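You operate a simulated robot arm through the tools that you are given. There is no shell and no other tool.

You are at the controls of a simulated robot arm. One attempt, no reset.

Task
Put things in order on the top of the wall bench. At the end: the gauge from the top of the wall bench stands where the silver small block stood; the teal narrow brush from the top of the wall bench stands on top of the spool; the silver small block is on the bobbin; the silver narrow block stands on top of the green divider; whatever was shut is shut again. Leave all else as you found it, and nothing knocked over.

The check looks at the end state, three seconds after you hand in, the way a careful person would. Anything else that was tipped, shoved, dropped, spilled or broken makes it a failure.

Robot
A 7-joint arm with a two-finger parallel gripper, fixed in place. Base frame: the origin is at the foot of the arm, x ahead of it, y to its left, z up; the work surface is at about z = 0.74. Lengths are in m, angles in degrees, forces in N, time in s.
With the tool pointing down near the work surface it reaches from about 0.1 to 0.66 m from the base axis. Its first joint turns from -66.0 to 66.0 degrees. Payload 1.57 kg.
The tool frame sits at the grasp point between the pads (the TCP): z along the fingers, y along the line on which they close. The tips reach 0.03 m beyond it. The gripper opens to 0.08 m. The fingers are 0.017 m wide and 0.012 m thick; the gripper's body (0.04 by 0.082 m) begins 0.08 m behind the TCP.
Orientation is that of the tool frame in the base frame, as a unit quaternion [w, x, y, z]. With the fingers straight down and closing along the base's y, the tool's x points along the base's -x, its y along +y and its z along -z.

Tools
- The arm moves only by the tool jog_arm. Its argument "increments" is a list of rows, each a list of 6 numbers: the shift along the base's x, y, z in units of 30 mm (1.0 is 30 mm), then the turn, a rotation vector about the base's x, y, z in units of 4 degrees (1.0 is 4 degrees). In form: [[tx, ty, tz, wx, wy, wz], ...]. A call has 1 to 20 rows; each row shifts and turns the commanded pose from where the row before left it. "gripper" is the finger opening in m, from 0 to 0.08, set as the call begins (left out, the last holds). A call with a number of a shift or a turn outside -1 to 1 is refused whole. Each row takes 0.2 s and may step no farther than 0.05 m and 8.6 degrees from the row before; otherwise, or with a gripper value out of range, the whole call is refused. A pose out of reach is approached as far as the arm can. The call stops where the force on the tool passes 40 N (or 10 N more than at its start, if that is more) or the arm is blocked; 0.2 s more then pass. Each finger travels about 0.072 m/s and halts on what it meets, pressing with about 27 N; the grip force reading is that of the motor and also rises with nothing between the fingers. The clock runs only during rows and for 0.2 s after the last one: add rows that do not move to give the fingers time. It gives the time, the measured TCP pose, the force on the tool (base axes), the opening and the grip force at its end, in the units of the frame above (readings bear some noise), with the torque about the TCP (base axes, N m) and any sound that the robot's microphone picked up.
- Cameras (640 x 400 px; columns grow to the right, rows downward): "scene" is fixed at [0.0626, 0.448, 1.4087]; the picture's right is [-0.63, -0.78, 0.00], its down [-0.55, 0.45, -0.70] and it looks along [0.55, -0.44, -0.71] (base axes); focal length 316 px, centre (320, 200). "wrist" rides on the gripper at [0.072, -0.007, -0.122] in the tool frame; the picture's right is [0.09, 1.00, 0.00], its down [-0.84, 0.08, -0.54] and it looks along [-0.54, 0.05, 0.84] (tool axes); focal length 238 px, centre (320, 200). There is no depth. A picture from a camera that has moved, and an enlarged one, comes with that camera's place and axes in the base frame and with its lens.
- snapshot(camera): a new picture of that camera. It takes no simulated time.
- zoom(camera, box): a new picture of the part [left, top, right, bottom] of that camera's present view, enlarged. It takes no simulated time.
- close_job(): hands the job in; it is judged then, once.

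Nothing tells you positions but the pictures and the camera data. Unless the task says otherwise, let go and move clear before handing in.

The tools are called after "Emit:" as a command line: name --pt "numbers of a row" for each row, then --argument value for the rest, lists and objects as JSON in quotes. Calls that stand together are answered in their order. jog_arm: Moves the arm, as the interface text tells. Its arguments: {"type":"object","properties":{"increments":{"type":"array","items":{"type":"array","items":{"type":"number"}}},"gripper":{"type":"number"}},"required":["increments"]} The other tools are called the same way: snapshot (camera) takes a picture; zoom (camera, box) takes an enlarged picture of a part of a camera's view; close_job () hands the job in.

At the start:

```text
t: 0.0
tcp_pos: [0.4531, -0.0711, 1.0339]
tcp_rot: [0.001, 0.0, 1.0, 0.0]
force: [0.5, -0.1, -0.2]
torque: [0.01, 0.01, 0.02]
grip_width: 0.0801
finger_force: 0.1
```

scene: 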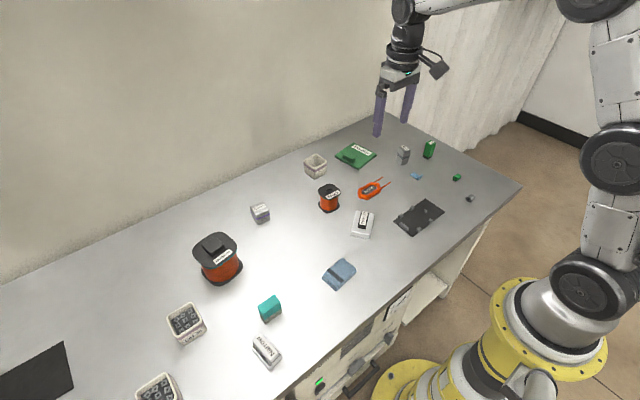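
wrist: 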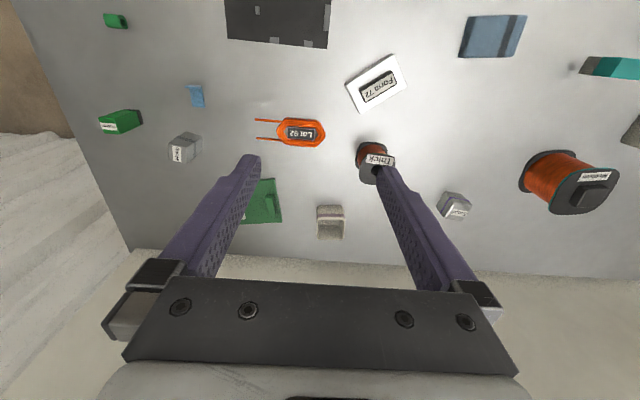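

I see a bench with labelled items: spools, small blocks, a green divider and others. I will zoom in to read the labels before moving anything.

Emit:
zoom --camera "scene" --box '[290, 120, 490, 245]'

Emit:
zoom --camera "scene" --box '[180, 180, 380, 305]'

Emit:
zoom --camera "scene" --box '[130, 275, 330, 400]'

Emit:
zoom --camera "scene" --box '[280, 240, 500, 400]'

Emit:
zoom --camera "wrist" --box '[80, 0, 340, 240]'

Emit:
zoom --camera "wrist" --box '[320, 0, 640, 240]'

```text
3.20 times, centred on (390, 182) of scene
camera zoom: at [0.0626, 0.448, 1.4087], right [-0.63, -0.78, 0.0], down [-0.55, 0.45, -0.7], along [0.55, -0.44, -0.71], focal length 1010 px, centre (96, 256)
```

zoom: 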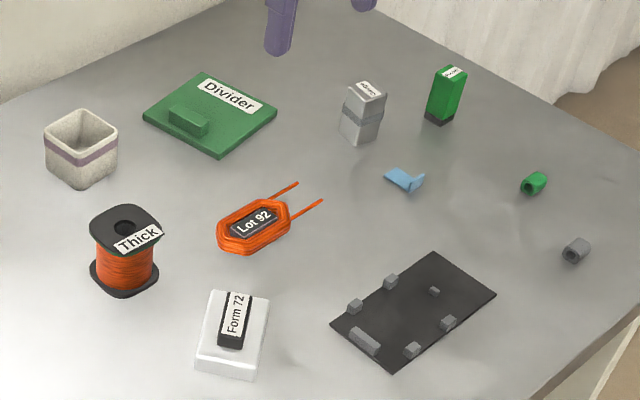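

```text
3.20 times, centred on (280, 242) of scene
camera zoom: at [0.0626, 0.448, 1.4087], right [-0.63, -0.78, 0.0], down [-0.55, 0.45, -0.7], along [0.55, -0.44, -0.71], focal length 1010 px, centre (448, 64)
```

zoom: 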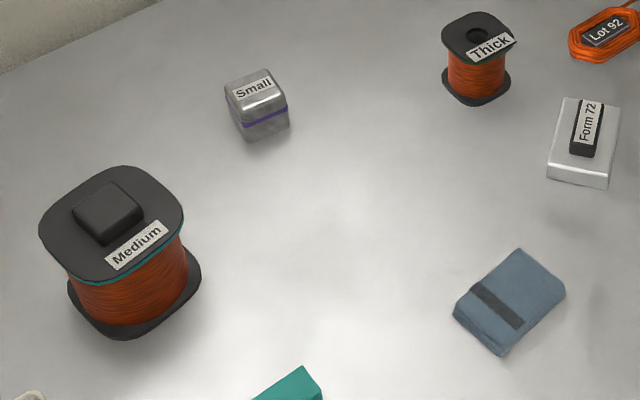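

```text
3.20 times, centred on (230, 338) of scene
camera zoom: at [0.0626, 0.448, 1.4087], right [-0.63, -0.78, 0.0], down [-0.55, 0.45, -0.7], along [0.55, -0.44, -0.71], focal length 1010 px, centre (608, -240)
```

zoom: 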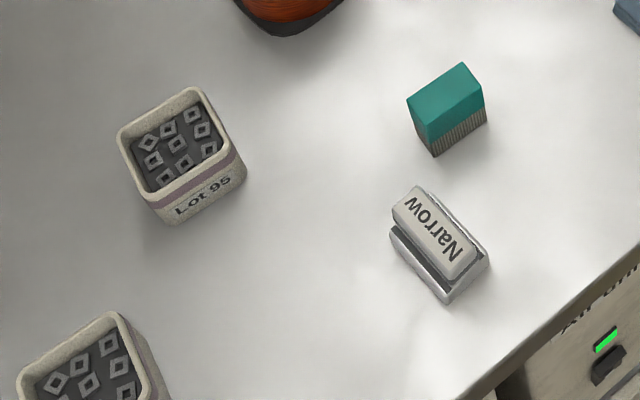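

```text
2.50 times, centred on (390, 320) of scene
camera zoom: at [0.0626, 0.448, 1.4087], right [-0.63, -0.78, 0.0], down [-0.55, 0.45, -0.7], along [0.55, -0.44, -0.71], focal length 789 px, centre (145, -100)
```

zoom: 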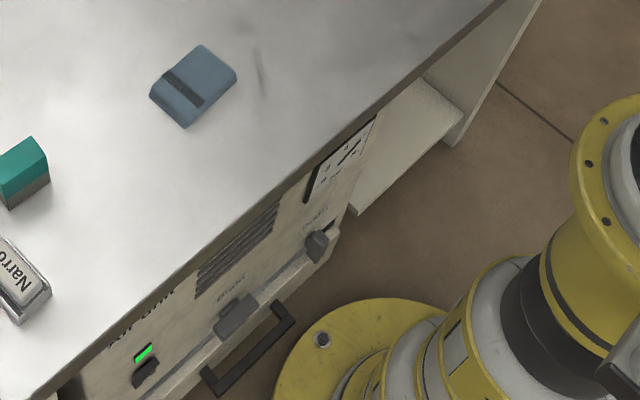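

```text
1.67 times, centred on (210, 120) of wrist
camera zoom: at [0.3816, -0.0786, 1.1544], right [-0.09, 1.0, 0.0], down [0.84, 0.08, 0.54], along [0.54, 0.05, -0.84], focal length 397 px, centre (503, 333)
```

zoom: 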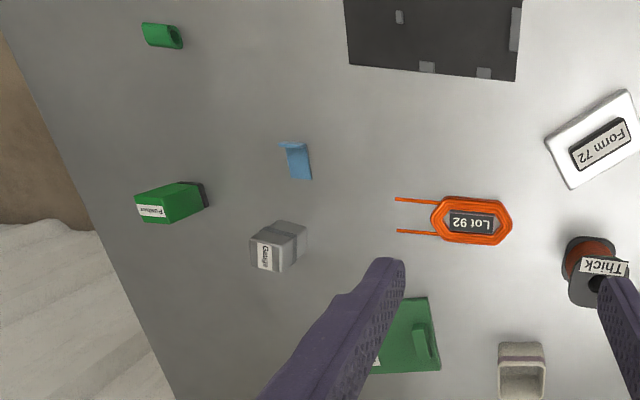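

```text
1.67 times, centred on (480, 120) of wrist
camera zoom: at [0.3816, -0.0786, 1.1544], right [-0.09, 1.0, 0.0], down [0.84, 0.08, 0.54], along [0.54, 0.05, -0.84], focal length 397 px, centre (53, 333)
```

zoom: 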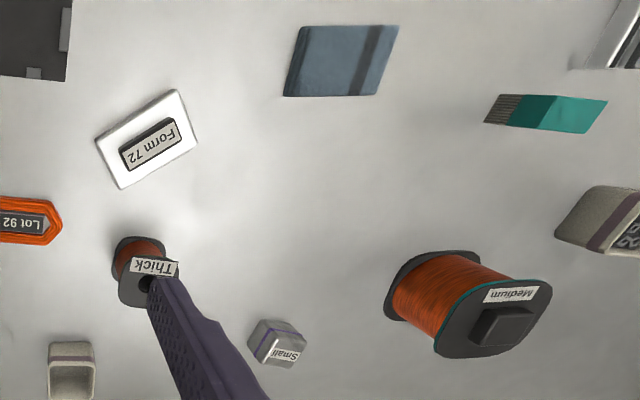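

The grey block at the far right looks labelled "Gauge", and there are two spool-like items, "Thick" and "Medium". I need closer looks to tell which is the spool and which the bobbin, so I'll move the wrist camera over the right side first.

Emit:
jog_arm --pt "-0.3 -1 -0.3 0 0 0" --pt "-0.3 -1 -0.3 0 0 0" --pt "-0.3 -1 -0.3 0 0 0" --pt "-0.3 -1 -0.3 0 0 0" --pt "0 -1 -0.3 0 0 0" --pt "0 0 0 0 0 0"

Emit:
snapshot --camera "wrist"

Emit:
zoom --camera "wrist" --box '[160, 60, 480, 260]'

```text
t: 1.4
tcp_pos: [0.4184, -0.2212, 0.9877]
tcp_rot: [0.0, 0.0, 1.0, 0.0]
force: [-0.9, -0.3, -0.3]
torque: [0.01, -0.02, -0.01]
grip_width: 0.0803
finger_force: 0.0
```

```text
taken
camera wrist: at [0.3455, -0.2275, 1.1097], right [-0.09, 1.0, 0.0], down [0.84, 0.08, 0.54], along [0.54, 0.05, -0.84], focal length 238 px, centre (320, 200)
```

wrist: 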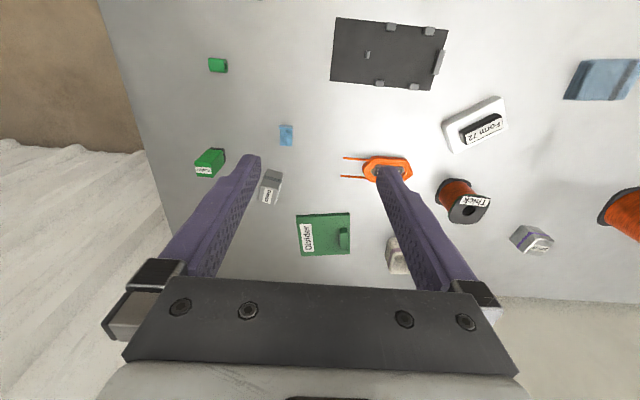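

```text
2.00 times, centred on (320, 160) of wrist
camera zoom: at [0.3455, -0.2275, 1.1097], right [-0.09, 1.0, 0.0], down [0.84, 0.08, 0.54], along [0.54, 0.05, -0.84], focal length 477 px, centre (320, 280)
```

zoom: 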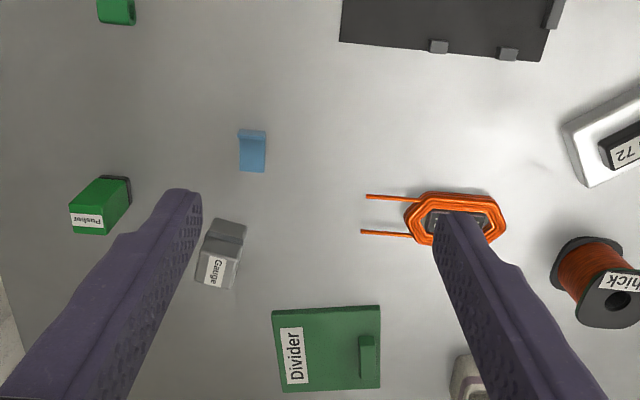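

The gauge, the pusher and the divider are identified. Next I'll look at the "Thick" and "Medium" wire holders from nearer, over to the left.

Emit:
jog_arm --pt "0 1 0.2 0 0 0" --pt "0 1 0.2 0 0 0" --pt "0 1 0.2 0 0 0" --pt "0 1 0.2 0 0 0" --pt "0 1 0.2 0 0 0" --pt "0 1 0.2 0 0 0" --pt "0 1 0.2 0 0 0" --pt "0 1 0.2 0 0 0" --pt "0 1 0 0 0 0" --pt "0 1 0 0 0 0" --pt "0 0 0 0 0 0"

Emit:
snapshot --camera "wrist"

Emit:
zoom --camera "wrist" --box '[160, 60, 480, 260]'

Emit:
zoom --camera "wrist" --box '[400, 20, 640, 170]'

Emit:
snapshot --camera "scene"

```text
t: 3.8
tcp_pos: [0.4176, 0.0789, 1.0351]
tcp_rot: [0.001, 0.001, 1.0, 0.0]
force: [-0.1, 0.7, 0.5]
torque: [0.02, 0.0, -0.02]
grip_width: 0.08
finger_force: 0.1
```

```text
taken
camera wrist: at [0.3454, 0.0726, 1.1576], right [-0.09, 1.0, 0.0], down [0.84, 0.08, 0.54], along [0.54, 0.05, -0.84], focal length 238 px, centre (320, 200)
```

wrist: 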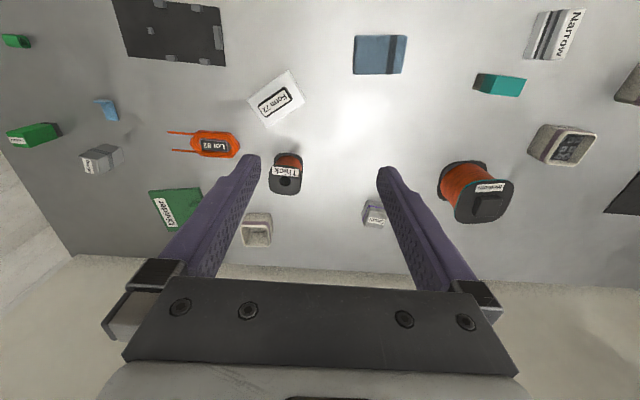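

```text
2.00 times, centred on (320, 160) of wrist
camera zoom: at [0.3454, 0.0726, 1.1576], right [-0.09, 1.0, 0.0], down [0.84, 0.08, 0.54], along [0.54, 0.05, -0.84], focal length 477 px, centre (320, 280)
```

zoom: 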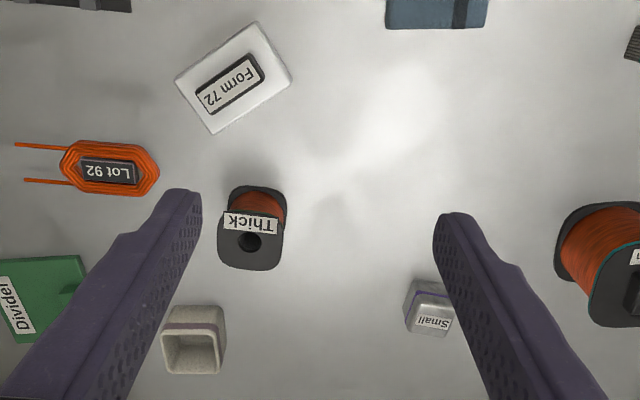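

```text
2.67 times, centred on (520, 95) of wrist
camera zoom: at [0.3454, 0.0726, 1.1576], right [-0.09, 1.0, 0.0], down [0.84, 0.08, 0.54], along [0.54, 0.05, -0.84], focal length 636 px, centre (-213, 480)
```

zoom: 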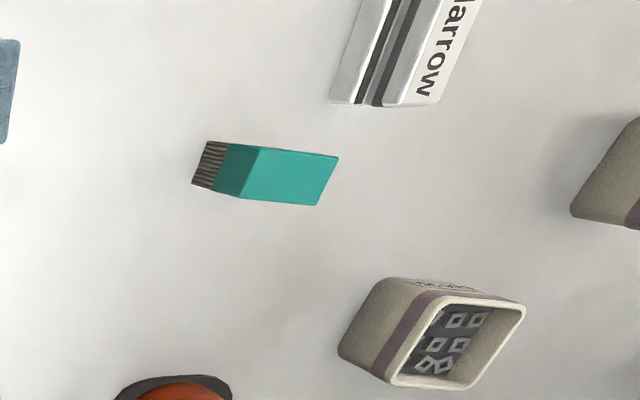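

```text
taken
```

scene: 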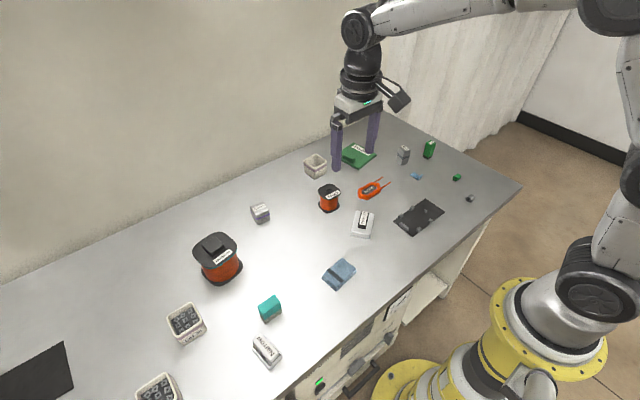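

The brush lies in the left half, next to the silver "Narrow" block. I'll look over the left end of the bench and its front before deciding which holder is the spool and which is the bobbin.

Emit:
jog_arm --pt "-0.5 1 0 0 0 0" --pt "-0.5 1 0 0 0 0" --pt "-0.5 1 0 0 0 0" --pt "-0.5 1 0 0 0 0" --pt "-0.5 1 0 0 0 0" --pt "-0.5 1 0 0 0 0" --pt "0 0 0 0 0 0"

Emit:
snapshot --camera "wrist"

Emit:
zoom --camera "wrist" --box '[160, 40, 480, 240]'

Emit:
zoom --camera "scene" --box '[270, 270, 450, 400]'

Emit:
zoom --camera "scene" --box '[0, 300, 180, 400]'

```text
t: 5.4
tcp_pos: [0.3268, 0.2563, 1.0377]
tcp_rot: [0.001, 0.0, 1.0, 0.0]
force: [0.3, -0.3, 0.1]
torque: [0.05, -0.03, 0.01]
grip_width: 0.0803
finger_force: 0.1
```

```text
taken
camera wrist: at [0.2537, 0.251, 1.1591], right [-0.09, 1.0, 0.0], down [0.84, 0.08, 0.54], along [0.54, 0.05, -0.84], focal length 238 px, centre (320, 200)
```

wrist: 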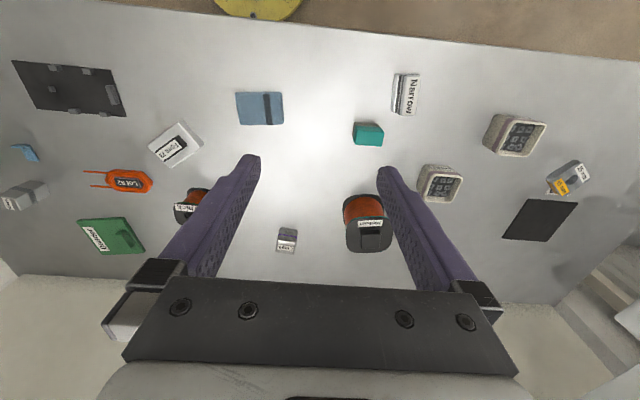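

```text
2.00 times, centred on (320, 140) of wrist
camera zoom: at [0.2537, 0.251, 1.1591], right [-0.09, 1.0, 0.0], down [0.84, 0.08, 0.54], along [0.54, 0.05, -0.84], focal length 477 px, centre (320, 320)
```

zoom: 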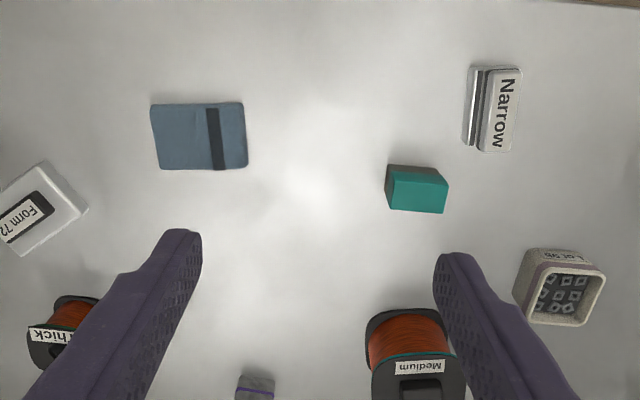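

```text
3.08 times, centred on (360, 335) of scene
camera zoom: at [0.0626, 0.448, 1.4087], right [-0.63, -0.78, 0.0], down [-0.55, 0.45, -0.7], along [0.55, -0.44, -0.71], focal length 971 px, centre (197, -215)
```

zoom: 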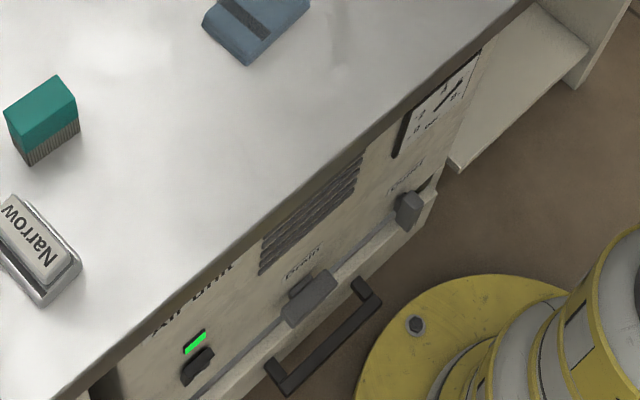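

```text
3.56 times, centred on (90, 350) of scene
camera zoom: at [0.0626, 0.448, 1.4087], right [-0.63, -0.78, 0.0], down [-0.55, 0.45, -0.7], along [0.55, -0.44, -0.71], focal length 1122 px, centre (1138, -333)
```

zoom: 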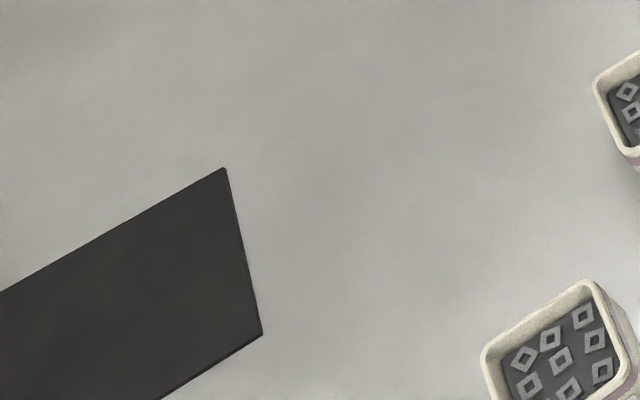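

There is another labelled item at the far left. I'll zoom in on that and on the two wire holders.

Emit:
zoom --camera "wrist" --box '[470, 90, 640, 250]'

Emit:
zoom --camera "wrist" --box '[320, 180, 420, 260]'

Emit:
zoom --camera "scene" --box '[185, 220, 255, 290]'

Emit:
zoom --camera "scene" --box '[305, 170, 355, 220]'

```text
2.50 times, centred on (555, 170) of wrist
camera zoom: at [0.2537, 0.251, 1.1591], right [-0.09, 1.0, 0.0], down [0.84, 0.08, 0.54], along [0.54, 0.05, -0.84], focal length 596 px, centre (-268, 275)
```

zoom: 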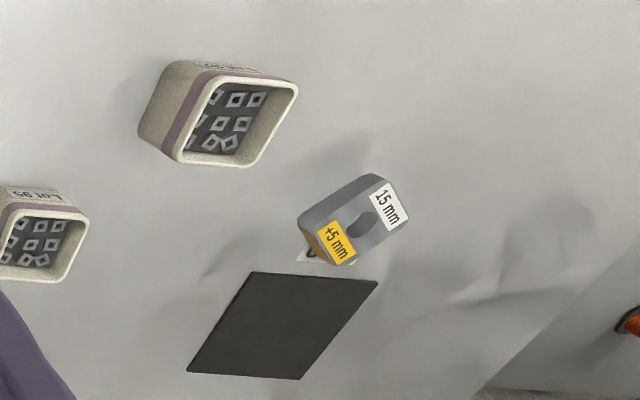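

```text
5.00 times, centred on (370, 220) of wrist
camera zoom: at [0.2537, 0.251, 1.1591], right [-0.09, 1.0, 0.0], down [0.84, 0.08, 0.54], along [0.54, 0.05, -0.84], focal length 1192 px, centre (70, 100)
```

zoom: 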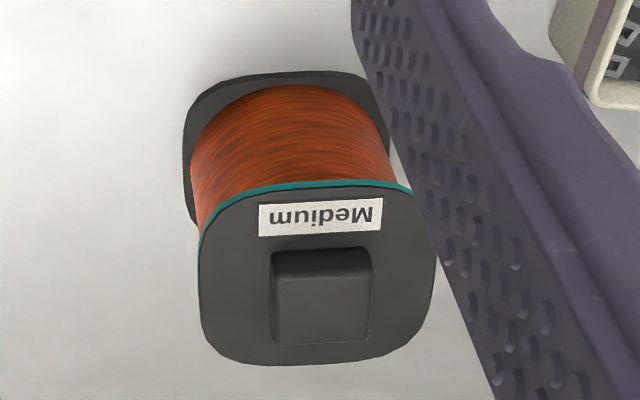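

```text
5.71 times, centred on (220, 255) of scene
camera zoom: at [0.0626, 0.448, 1.4087], right [-0.63, -0.78, 0.0], down [-0.55, 0.45, -0.7], along [0.55, -0.44, -0.71], focal length 1804 px, centre (891, -114)
```

zoom: 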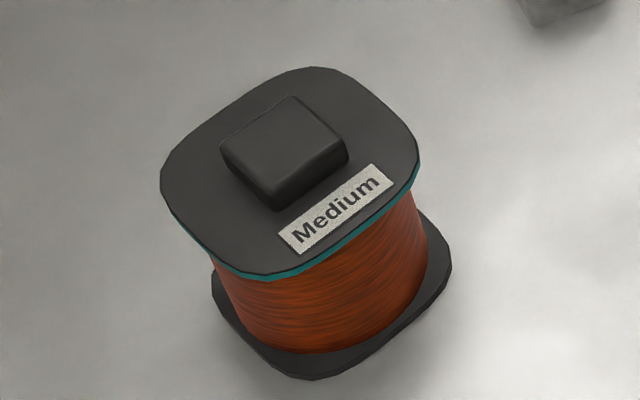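

```text
8.00 times, centred on (330, 195) of scene
camera zoom: at [0.0626, 0.448, 1.4087], right [-0.63, -0.78, 0.0], down [-0.55, 0.45, -0.7], along [0.55, -0.44, -0.71], focal length 2526 px, centre (240, 240)
```

zoom: 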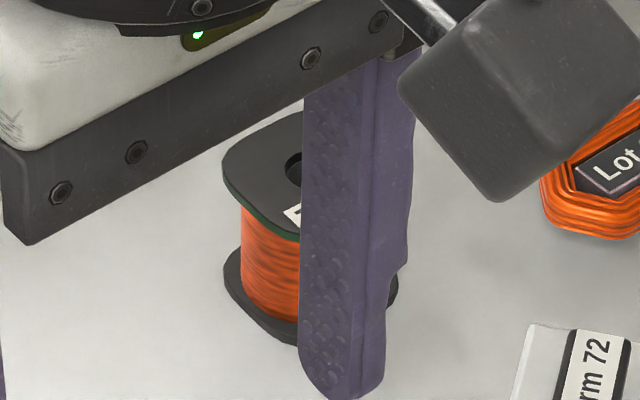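

There's a "15 mm / +5 mm" item at the far left, and something orange beyond the bench end. I'll turn the wrist camera to the left to see that area.

Emit:
jog_arm --pt "0 0.5 0 0 0 1" --pt "0 0.5 0 0 0 1" --pt "0 0.5 0 0 0 1" --pt "0 0.5 0 0 0 1" --pt "0 0 0 0 0 1" --pt "0 0 0 0 0 1" --pt "0 0 0 0 0 1" --pt "0 0 0 0 0 1" --pt "0 0 0 0 0 1" --pt "0 0 0 0 0 1" --pt "0 0 0 0 0 1" --pt "0 0 0 0 0 1" --pt "0 0 0 0 0 1" --pt "0 0 0 0 0 1" --pt "0 0 0 0 0 0"

Emit:
snapshot --camera "wrist"

Emit:
zoom --camera "wrist" --box '[200, 0, 520, 200]'

```text
t: 8.6
tcp_pos: [0.3292, 0.3184, 1.0355]
tcp_rot: [0.001, -0.469, 0.883, 0.001]
force: [0.6, -0.4, -0.4]
torque: [0.01, -0.04, 0.0]
grip_width: 0.0802
finger_force: 0.1
```

```text
taken
camera wrist: at [0.293, 0.2551, 1.1574], right [-0.88, 0.48, 0.0], down [0.4, 0.74, 0.54], along [0.26, 0.48, -0.84], focal length 238 px, centre (320, 200)
```

wrist: 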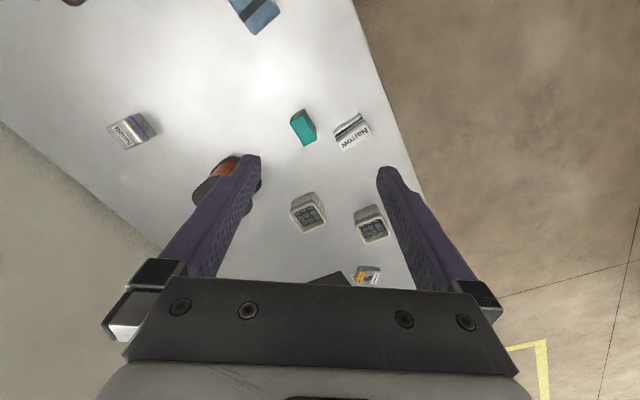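

```text
2.00 times, centred on (360, 100) of wrist
camera zoom: at [0.293, 0.2551, 1.1574], right [-0.88, 0.48, 0.0], down [0.4, 0.74, 0.54], along [0.26, 0.48, -0.84], focal length 477 px, centre (240, 400)
```

zoom: 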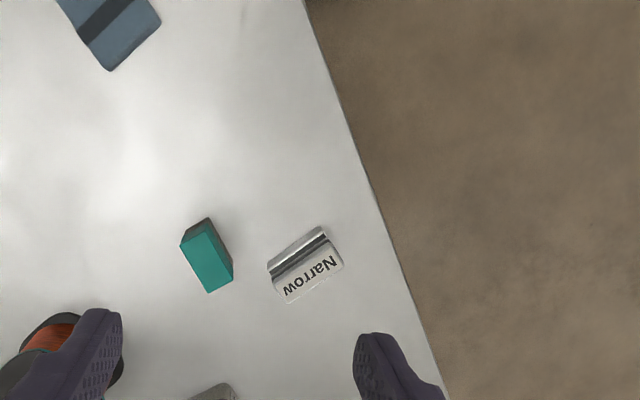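

The far left is hidden behind the gripper body in this view. I'll tilt the tool outward so the camera sees further left.

Emit:
jog_arm --pt "0 0 0 0.85 -0.5 0" --pt "0 0 0 0.85 -0.5 0" --pt "0 0 0 0.85 -0.5 0" --pt "0 0 0 0.85 -0.5 0" --pt "0 0 0 0.85 -0.5 0" --pt "0 0 0 0.85 -0.5 0" --pt "0 0 0 0.85 -0.5 0" --pt "0 0 0 0.85 -0.5 0" --pt "0 0 0 0.85 -0.5 0" --pt "0 0 0 0.85 -0.5 0" --pt "0 0 0 0 0 0"

Emit:
snapshot --camera "wrist"

Emit:
zoom --camera "wrist" --box '[200, 60, 440, 270]'

```text
t: 11.0
tcp_pos: [0.328, 0.3167, 1.0351]
tcp_rot: [0.289, -0.441, 0.831, 0.177]
force: [0.0, -0.7, -0.4]
torque: [-0.01, 0.0, 0.0]
grip_width: 0.08
finger_force: 0.0
```

```text
taken
camera wrist: at [0.262, 0.2016, 1.084], right [-0.87, 0.49, -0.02], down [0.13, 0.27, 0.95], along [0.47, 0.83, -0.3], focal length 238 px, centre (320, 200)
```

wrist: 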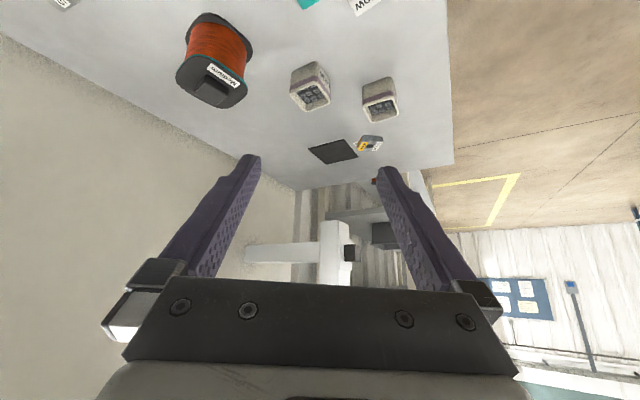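

```text
1.90 times, centred on (320, 165) of wrist
camera zoom: at [0.262, 0.2016, 1.084], right [-0.87, 0.49, -0.02], down [0.13, 0.27, 0.95], along [0.47, 0.83, -0.3], focal length 454 px, centre (320, 267)
```

zoom: 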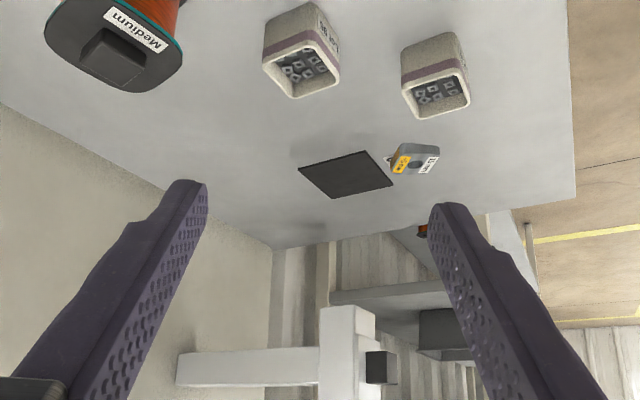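

Emit:
zoom --camera "wrist" --box '[340, 120, 420, 200]'

Emit:
jog_arm --pt "0.5 0.5 0 0 0 -1" --pt "0.5 0.5 0 0 0 -1" --pt "0.5 0.5 0 0 0 -1" --pt "0.5 0.5 0 0 0 -1" --pt "0 0 0 0 0 0"

Emit:
snapshot --camera "wrist"

```text
5.00 times, centred on (380, 160) of wrist
camera zoom: at [0.262, 0.2016, 1.084], right [-0.87, 0.49, -0.02], down [0.13, 0.27, 0.95], along [0.47, 0.83, -0.3], focal length 1192 px, centre (20, 400)
```

zoom: 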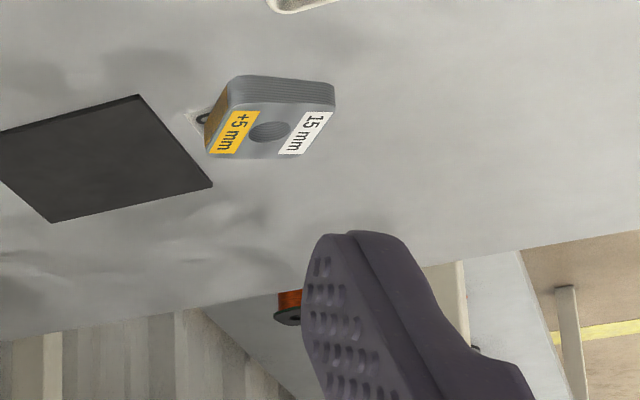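

```text
t: 12.2
tcp_pos: [0.3878, 0.3773, 1.0339]
tcp_rot: [0.309, -0.322, 0.885, 0.134]
force: [-0.2, 0.0, 0.0]
torque: [0.03, -0.02, 0.03]
grip_width: 0.0801
finger_force: 0.1
```

```text
taken
camera wrist: at [0.2922, 0.2847, 1.0825], right [-0.71, 0.71, -0.02], down [0.2, 0.23, 0.95], along [0.68, 0.67, -0.3], focal length 238 px, centre (320, 200)
```

wrist: 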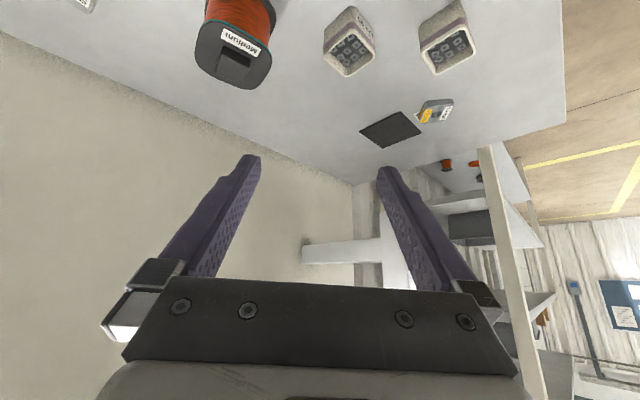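

Emit:
zoom --camera "wrist" --box '[420, 130, 560, 240]'

Emit:
zoom --camera "wrist" --box '[480, 220, 640, 350]'

Emit:
zoom --camera "wrist" --box '[350, 80, 470, 160]'

```text
3.64 times, centred on (490, 185) of wrist
camera zoom: at [0.2922, 0.2847, 1.0825], right [-0.71, 0.71, -0.02], down [0.2, 0.23, 0.95], along [0.68, 0.67, -0.3], focal length 867 px, centre (-298, 254)
```

zoom: 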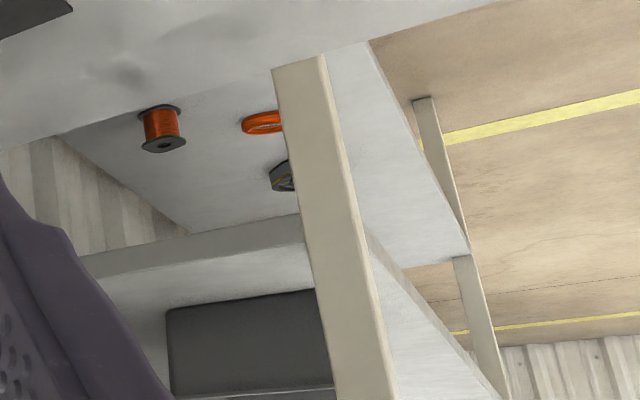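

```text
3.08 times, centred on (560, 285) of wrist
camera zoom: at [0.2922, 0.2847, 1.0825], right [-0.71, 0.71, -0.02], down [0.2, 0.23, 0.95], along [0.68, 0.67, -0.3], focal length 733 px, centre (-418, -62)
```

zoom: 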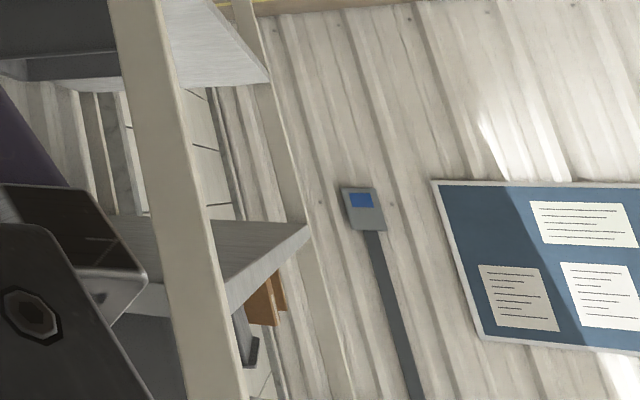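

```text
5.00 times, centred on (410, 120) of wrist
camera zoom: at [0.2922, 0.2847, 1.0825], right [-0.71, 0.71, -0.02], down [0.2, 0.23, 0.95], along [0.68, 0.67, -0.3], focal length 1192 px, centre (-130, 600)
```

zoom: 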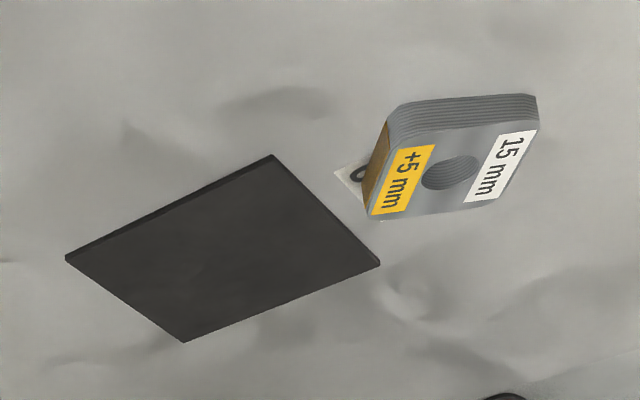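

The neighbouring bench is out of reach and not part of the job. Both wire holders are on this bench, so I'll set the tool upright again and look closely at each of them from above.

Emit:
jog_arm --pt "0 0 0 -0.679 0.715 0" --pt "0 0 0 -0.679 0.715 0" --pt "0 0 0 -0.679 0.715 0" --pt "0 0 0 -0.679 0.715 0" --pt "0 0 0 -0.679 0.715 0" --pt "0 0 0 -0.679 0.715 0" --pt "0 0 0 -0.679 0.715 0" --pt "0 0 0 -0.679 0.715 0" --pt "0 0 0 -0.679 0.715 0" --pt "0 0 0 -0.679 0.715 0" --pt "0 0 0 0 0 -1" --pt "0 0 0 0 0 -1" --pt "0 0 0 0 0 -1" --pt "0 0 0 0 0 -1" --pt "0 0 0 0 0 -1" --pt "0 0 0 0 0 0"

Emit:
snapshot --camera "wrist"

Emit:
zoom --camera "wrist" --box '[220, 100, 420, 260]'

```text
t: 15.6
tcp_pos: [0.3883, 0.378, 1.0361]
tcp_rot: [0.001, -0.173, 0.985, 0.0]
force: [0.2, 0.2, 1.0]
torque: [-0.03, 0.04, -0.03]
grip_width: 0.0798
finger_force: 0.0
```

```text
taken
camera wrist: at [0.3219, 0.3475, 1.1581], right [-0.43, 0.9, 0.0], down [0.76, 0.36, 0.54], along [0.49, 0.23, -0.84], focal length 238 px, centre (320, 200)
```

wrist: 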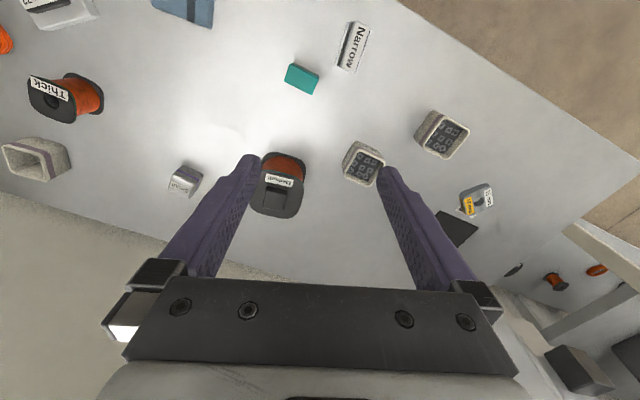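

```text
2.50 times, centred on (320, 180) of wrist
camera zoom: at [0.3219, 0.3475, 1.1581], right [-0.43, 0.9, 0.0], down [0.76, 0.36, 0.54], along [0.49, 0.23, -0.84], focal length 596 px, centre (320, 250)
```

zoom: 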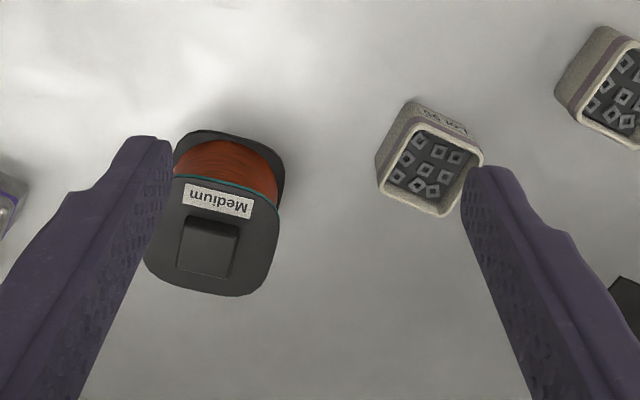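

Emit:
jog_arm --pt "0 -1 -0.2 0 0 -1" --pt "0 -1 -0.2 0 0 -1" --pt "0 -1 -0.2 0 0 -1" --pt "0 -1 -0.2 0 0 -1" --pt "0 -1 -0.2 0 0 -1" --pt "0 -1 -0.3 0 0 0" --pt "0 -1 -0.3 0 0 0" --pt "0 -1 -0.3 0 0 0" --pt "0 -1 -0.3 0 0 0" --pt "0 -1 -0.3 0 0 0" --pt "0 -1 -0.3 0 0 0" --pt "0 -0.5 0 0 0 0" --pt "0 0 0 0 0 0"

Emit:
snapshot --camera "wrist"

Emit:
zoom --camera "wrist" --box '[220, 80, 420, 240]'

Emit:
snapshot --camera "scene"

```text
t: 18.4
tcp_pos: [0.3873, 0.0316, 0.9504]
tcp_rot: [0.0, 0.0, 1.0, 0.0]
force: [-0.4, -0.5, 0.5]
torque: [0.01, 0.0, 0.02]
grip_width: 0.08
finger_force: 0.0
```

```text
taken
camera wrist: at [0.3146, 0.0252, 1.073], right [-0.09, 1.0, 0.0], down [0.84, 0.08, 0.54], along [0.54, 0.05, -0.84], focal length 238 px, centre (320, 200)
```

wrist: 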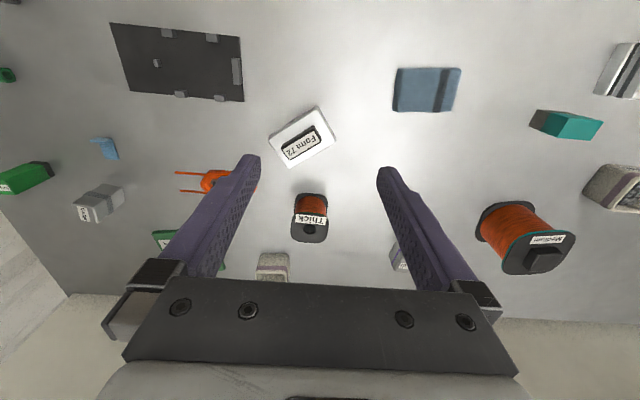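

```text
2.50 times, centred on (320, 160) of wrist
camera zoom: at [0.3146, 0.0252, 1.073], right [-0.09, 1.0, 0.0], down [0.84, 0.08, 0.54], along [0.54, 0.05, -0.84], focal length 596 px, centre (320, 300)
```

zoom: 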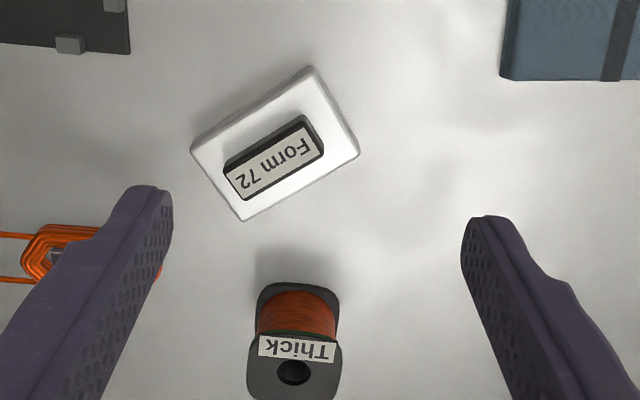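

```text
taken
```

scene: 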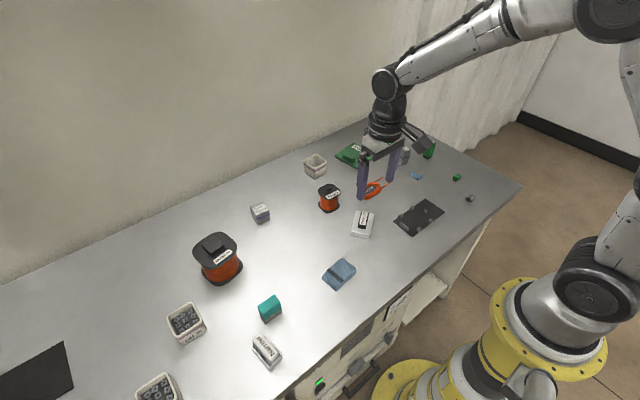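

No further labels show up, so I take the large holder ("Medium", with a boss on top) as the spool and the small one ("Thick") as the bobbin. I'll start with the silver small block near (0.62, 0.205), hovering over it to measure its pose.

Emit:
jog_arm --pt "0.9 0.96 0 0 0 0" --pt "0.9 0.96 0 0 0 0" --pt "0.9 0.96 0 0 0 0" --pt "0.9 0.96 0 0 0 0" --pt "0.9 0.96 0 0 0 0" --pt "0.9 0.96 0 0 0 0" --pt "0 0 -0.5 0 0 0" --pt "0 0 0 0 0 0"

Emit:
snapshot --camera "wrist"

Emit:
zoom --camera "wrist" --box '[240, 80, 400, 200]'

Emit:
zoom --camera "scene" --box '[230, 180, 290, 240]'

```text
t: 20.2
tcp_pos: [0.5509, 0.2053, 0.9382]
tcp_rot: [0.0, -0.001, 1.0, 0.0]
force: [0.0, 0.0, -0.3]
torque: [-0.02, -0.03, -0.03]
grip_width: 0.0802
finger_force: 0.0
```

```text
taken
camera wrist: at [0.4788, 0.1997, 1.0602], right [-0.09, 1.0, 0.0], down [0.84, 0.08, 0.54], along [0.54, 0.05, -0.84], focal length 238 px, centre (320, 200)
```

wrist: 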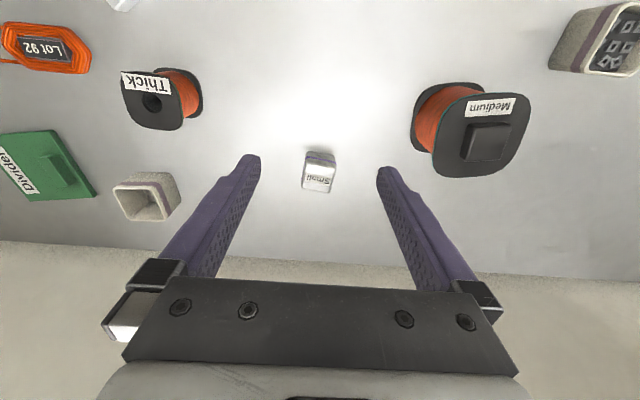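

```text
3.33 times, centred on (320, 140) of wrist
camera zoom: at [0.4788, 0.1997, 1.0602], right [-0.09, 1.0, 0.0], down [0.84, 0.08, 0.54], along [0.54, 0.05, -0.84], focal length 794 px, centre (320, 400)
```

zoom: 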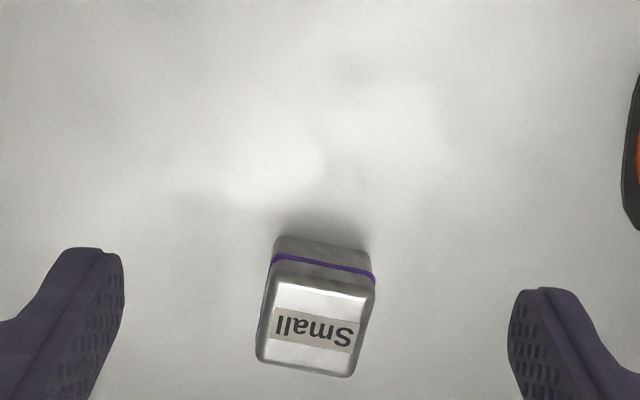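

```text
6.67 times, centred on (260, 210) of scene
camera zoom: at [0.0626, 0.448, 1.4087], right [-0.63, -0.78, 0.0], down [-0.55, 0.45, -0.7], along [0.55, -0.44, -0.71], focal length 2105 px, centre (720, 133)
```

zoom: 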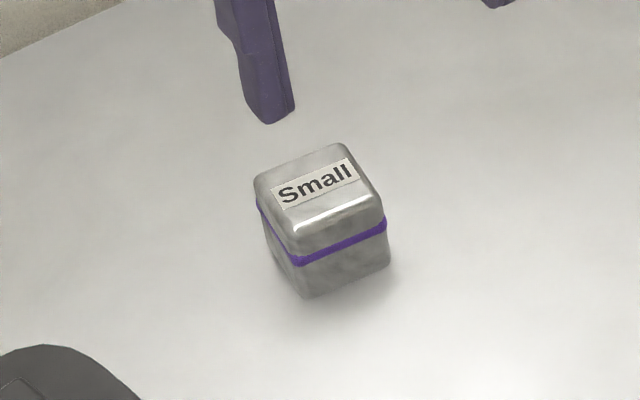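

The block is about 36 mm on a side, centred near (0.627, 0.211) and turned about -5°. The "Thick" bobbin top is near (0.542, 0.031, 0.80). I'll move over the block and go partway down, then check.

Emit:
jog_arm --pt "0.85 0.1 0 0 0 -0.6" --pt "0.85 0.1 0 0 0 -0.6" --pt "0.75 0 0 0 0 0" --pt "0 0 -1 0 0 0" --pt "0 0 -1 0 0 0" --pt "0 0 -0.8 0 0 0" --pt "0 0 0 0 0 0" --gripper 0.08

Emit:
snapshot --camera "wrist"

Emit:
zoom --camera "scene" --box '[210, 160, 306, 220]'

```text
t: 21.8
tcp_pos: [0.6145, 0.2095, 0.8505]
tcp_rot: [0.0, 0.042, 0.999, 0.0]
force: [-0.5, 0.2, -0.1]
torque: [0.01, -0.02, 0.01]
grip_width: 0.0799
finger_force: 0.1
out of reach, approached as far as the arm can: row 3
```

```text
taken
camera wrist: at [0.5414, 0.2095, 0.9727], right [-0.01, 1.0, 0.0], down [0.84, 0.01, 0.54], along [0.54, 0.0, -0.84], focal length 238 px, centre (320, 200)
```

wrist: 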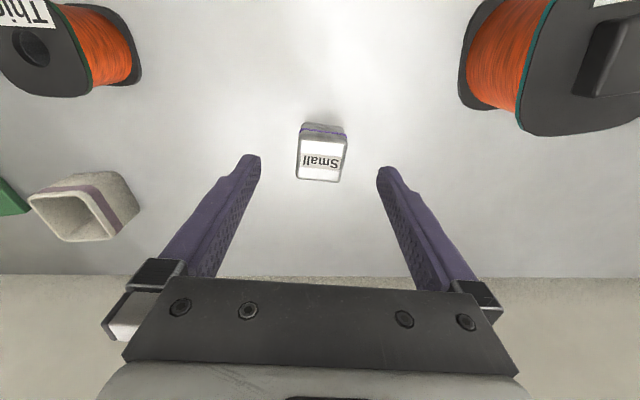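

```text
6.67 times, centred on (258, 190) of scene
camera zoom: at [0.0626, 0.448, 1.4087], right [-0.63, -0.78, 0.0], down [-0.55, 0.45, -0.7], along [0.55, -0.44, -0.71], focal length 2105 px, centre (733, 267)
```

zoom: 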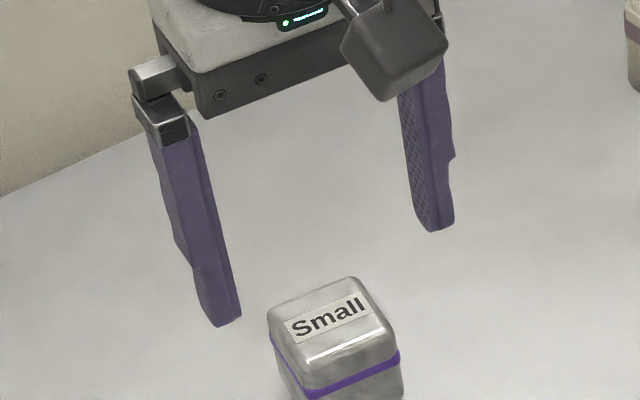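

Emit:
jog_arm --pt "0 0 -0.75 0 0 0" --pt "0 0 -0.75 0 0 0" --pt "0.2 0 -0.4 0 0 0" --pt "0 0 0 0 0 0"

Emit:
snapshot --camera "wrist"

Emit:
zoom --camera "scene" --box '[210, 180, 306, 240]'

```text
t: 22.8
tcp_pos: [0.6205, 0.2089, 0.794]
tcp_rot: [0.0, 0.042, 0.999, 0.0]
force: [-0.6, -0.2, -0.1]
torque: [-0.01, 0.0, 0.02]
grip_width: 0.0799
finger_force: 0.0
```

```text
taken
camera wrist: at [0.5479, 0.2093, 0.9154], right [-0.01, 1.0, 0.0], down [0.84, 0.01, 0.54], along [0.54, 0.0, -0.84], focal length 238 px, centre (320, 200)
```

wrist: 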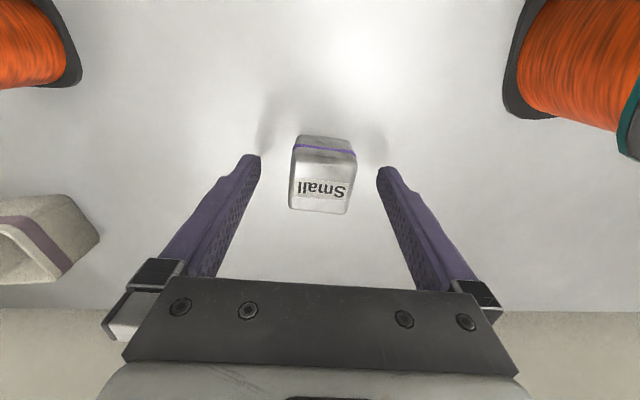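

```text
6.67 times, centred on (258, 210) of scene
camera zoom: at [0.0626, 0.448, 1.4087], right [-0.63, -0.78, 0.0], down [-0.55, 0.45, -0.7], along [0.55, -0.44, -0.71], focal length 2105 px, centre (733, 133)
```

zoom: 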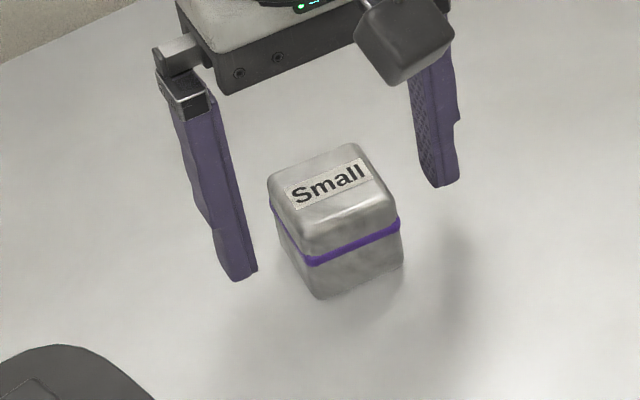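

The block sits between the fingers. I'll go down the last 17 mm and close on it.

Emit:
jog_arm --pt "0.1 0.05 -0.57 0 0 0" --pt "0 0 0 0 0 0"

Emit:
jog_arm --pt "0 0 0 0 0 0" --pt "0 0 0 0 0 0" --pt "0 0 0 0 0 0" --pt "0 0 0 0 0 0" --gripper 0.025

Emit:
snapshot --camera "wrist"

```text
t: 23.4
tcp_pos: [0.6241, 0.209, 0.7744]
tcp_rot: [0.001, 0.042, 0.999, 0.0]
force: [0.0, 1.0, -0.6]
torque: [0.0, 0.0, 0.0]
grip_width: 0.08
finger_force: 0.1
```

```text
t: 24.4
tcp_pos: [0.6231, 0.2098, 0.7759]
tcp_rot: [0.0, 0.042, 0.999, 0.0]
force: [1.3, 0.7, -0.4]
torque: [0.04, -0.07, -0.02]
grip_width: 0.0417
finger_force: 26.7
```

```text
taken
camera wrist: at [0.551, 0.2094, 0.898], right [-0.01, 1.0, 0.0], down [0.84, 0.01, 0.54], along [0.54, 0.0, -0.84], focal length 238 px, centre (320, 200)
```

wrist: 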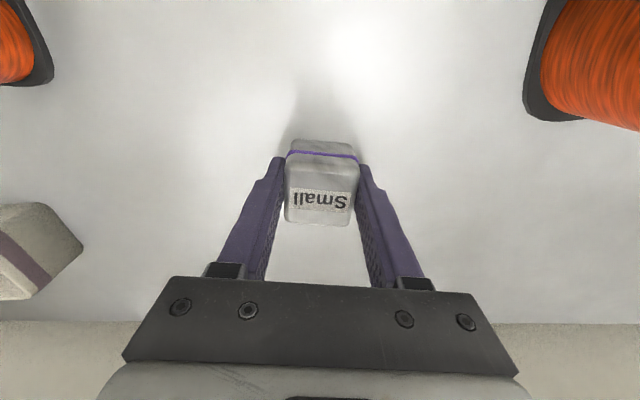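

The block is gripped (41.7 mm wide). I'll lift it and carry it above the bobbin, then check the alignment.

Emit:
jog_arm --pt "0 0 0.5 0 0 0" --pt "0 0 1 0 0 0" --pt "-0.2 0 1 0 0 0" --pt "-0.5 0 1 0 0 0" --pt "-0.5 -0.5 1 0 0 0.4" --pt "-0.5 -0.5 0 0 0 0.4" --pt "-0.5 -1 0 0 0 0.4" --pt "-0.5 -1 0 0 0 0" --pt "0 -1 0 0 0 0" --pt "0 -1 0 0 0 0" --pt "0 -0.96 0 0 0 0" --pt "0 0 -0.5 0 0 0" --pt "0 0 0 0 0 0"

Emit:
snapshot --camera "wrist"

Emit:
snapshot --camera "scene"

Emit:
zoom --camera "scene" --box '[280, 150, 376, 210]'

```text
t: 27.2
tcp_pos: [0.5441, 0.0307, 0.8964]
tcp_rot: [0.0, -0.001, 1.0, 0.0]
force: [-0.1, 0.1, -3.8]
torque: [-0.02, 0.01, 0.05]
grip_width: 0.0419
finger_force: 27.0
```

```text
taken
camera wrist: at [0.4717, 0.0247, 1.0189], right [-0.09, 1.0, 0.0], down [0.84, 0.08, 0.54], along [0.54, 0.05, -0.84], focal length 238 px, centre (320, 200)
```

wrist: 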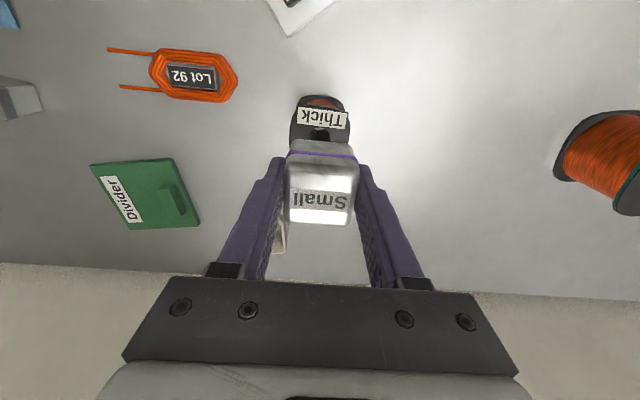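

```text
taken
```

scene: 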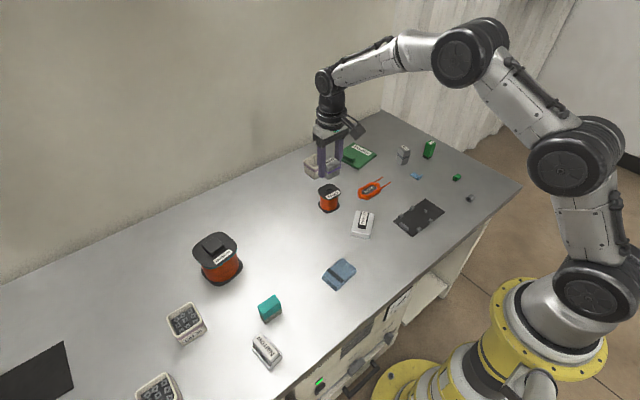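

```text
6.67 times, centred on (328, 180) of scene
camera zoom: at [0.0627, 0.448, 1.4087], right [-0.63, -0.78, 0.0], down [-0.55, 0.45, -0.7], along [0.55, -0.44, -0.71], focal length 2105 px, centre (267, 333)
```

zoom: 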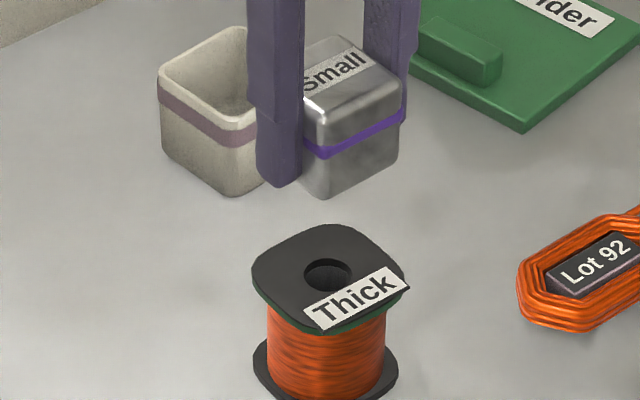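

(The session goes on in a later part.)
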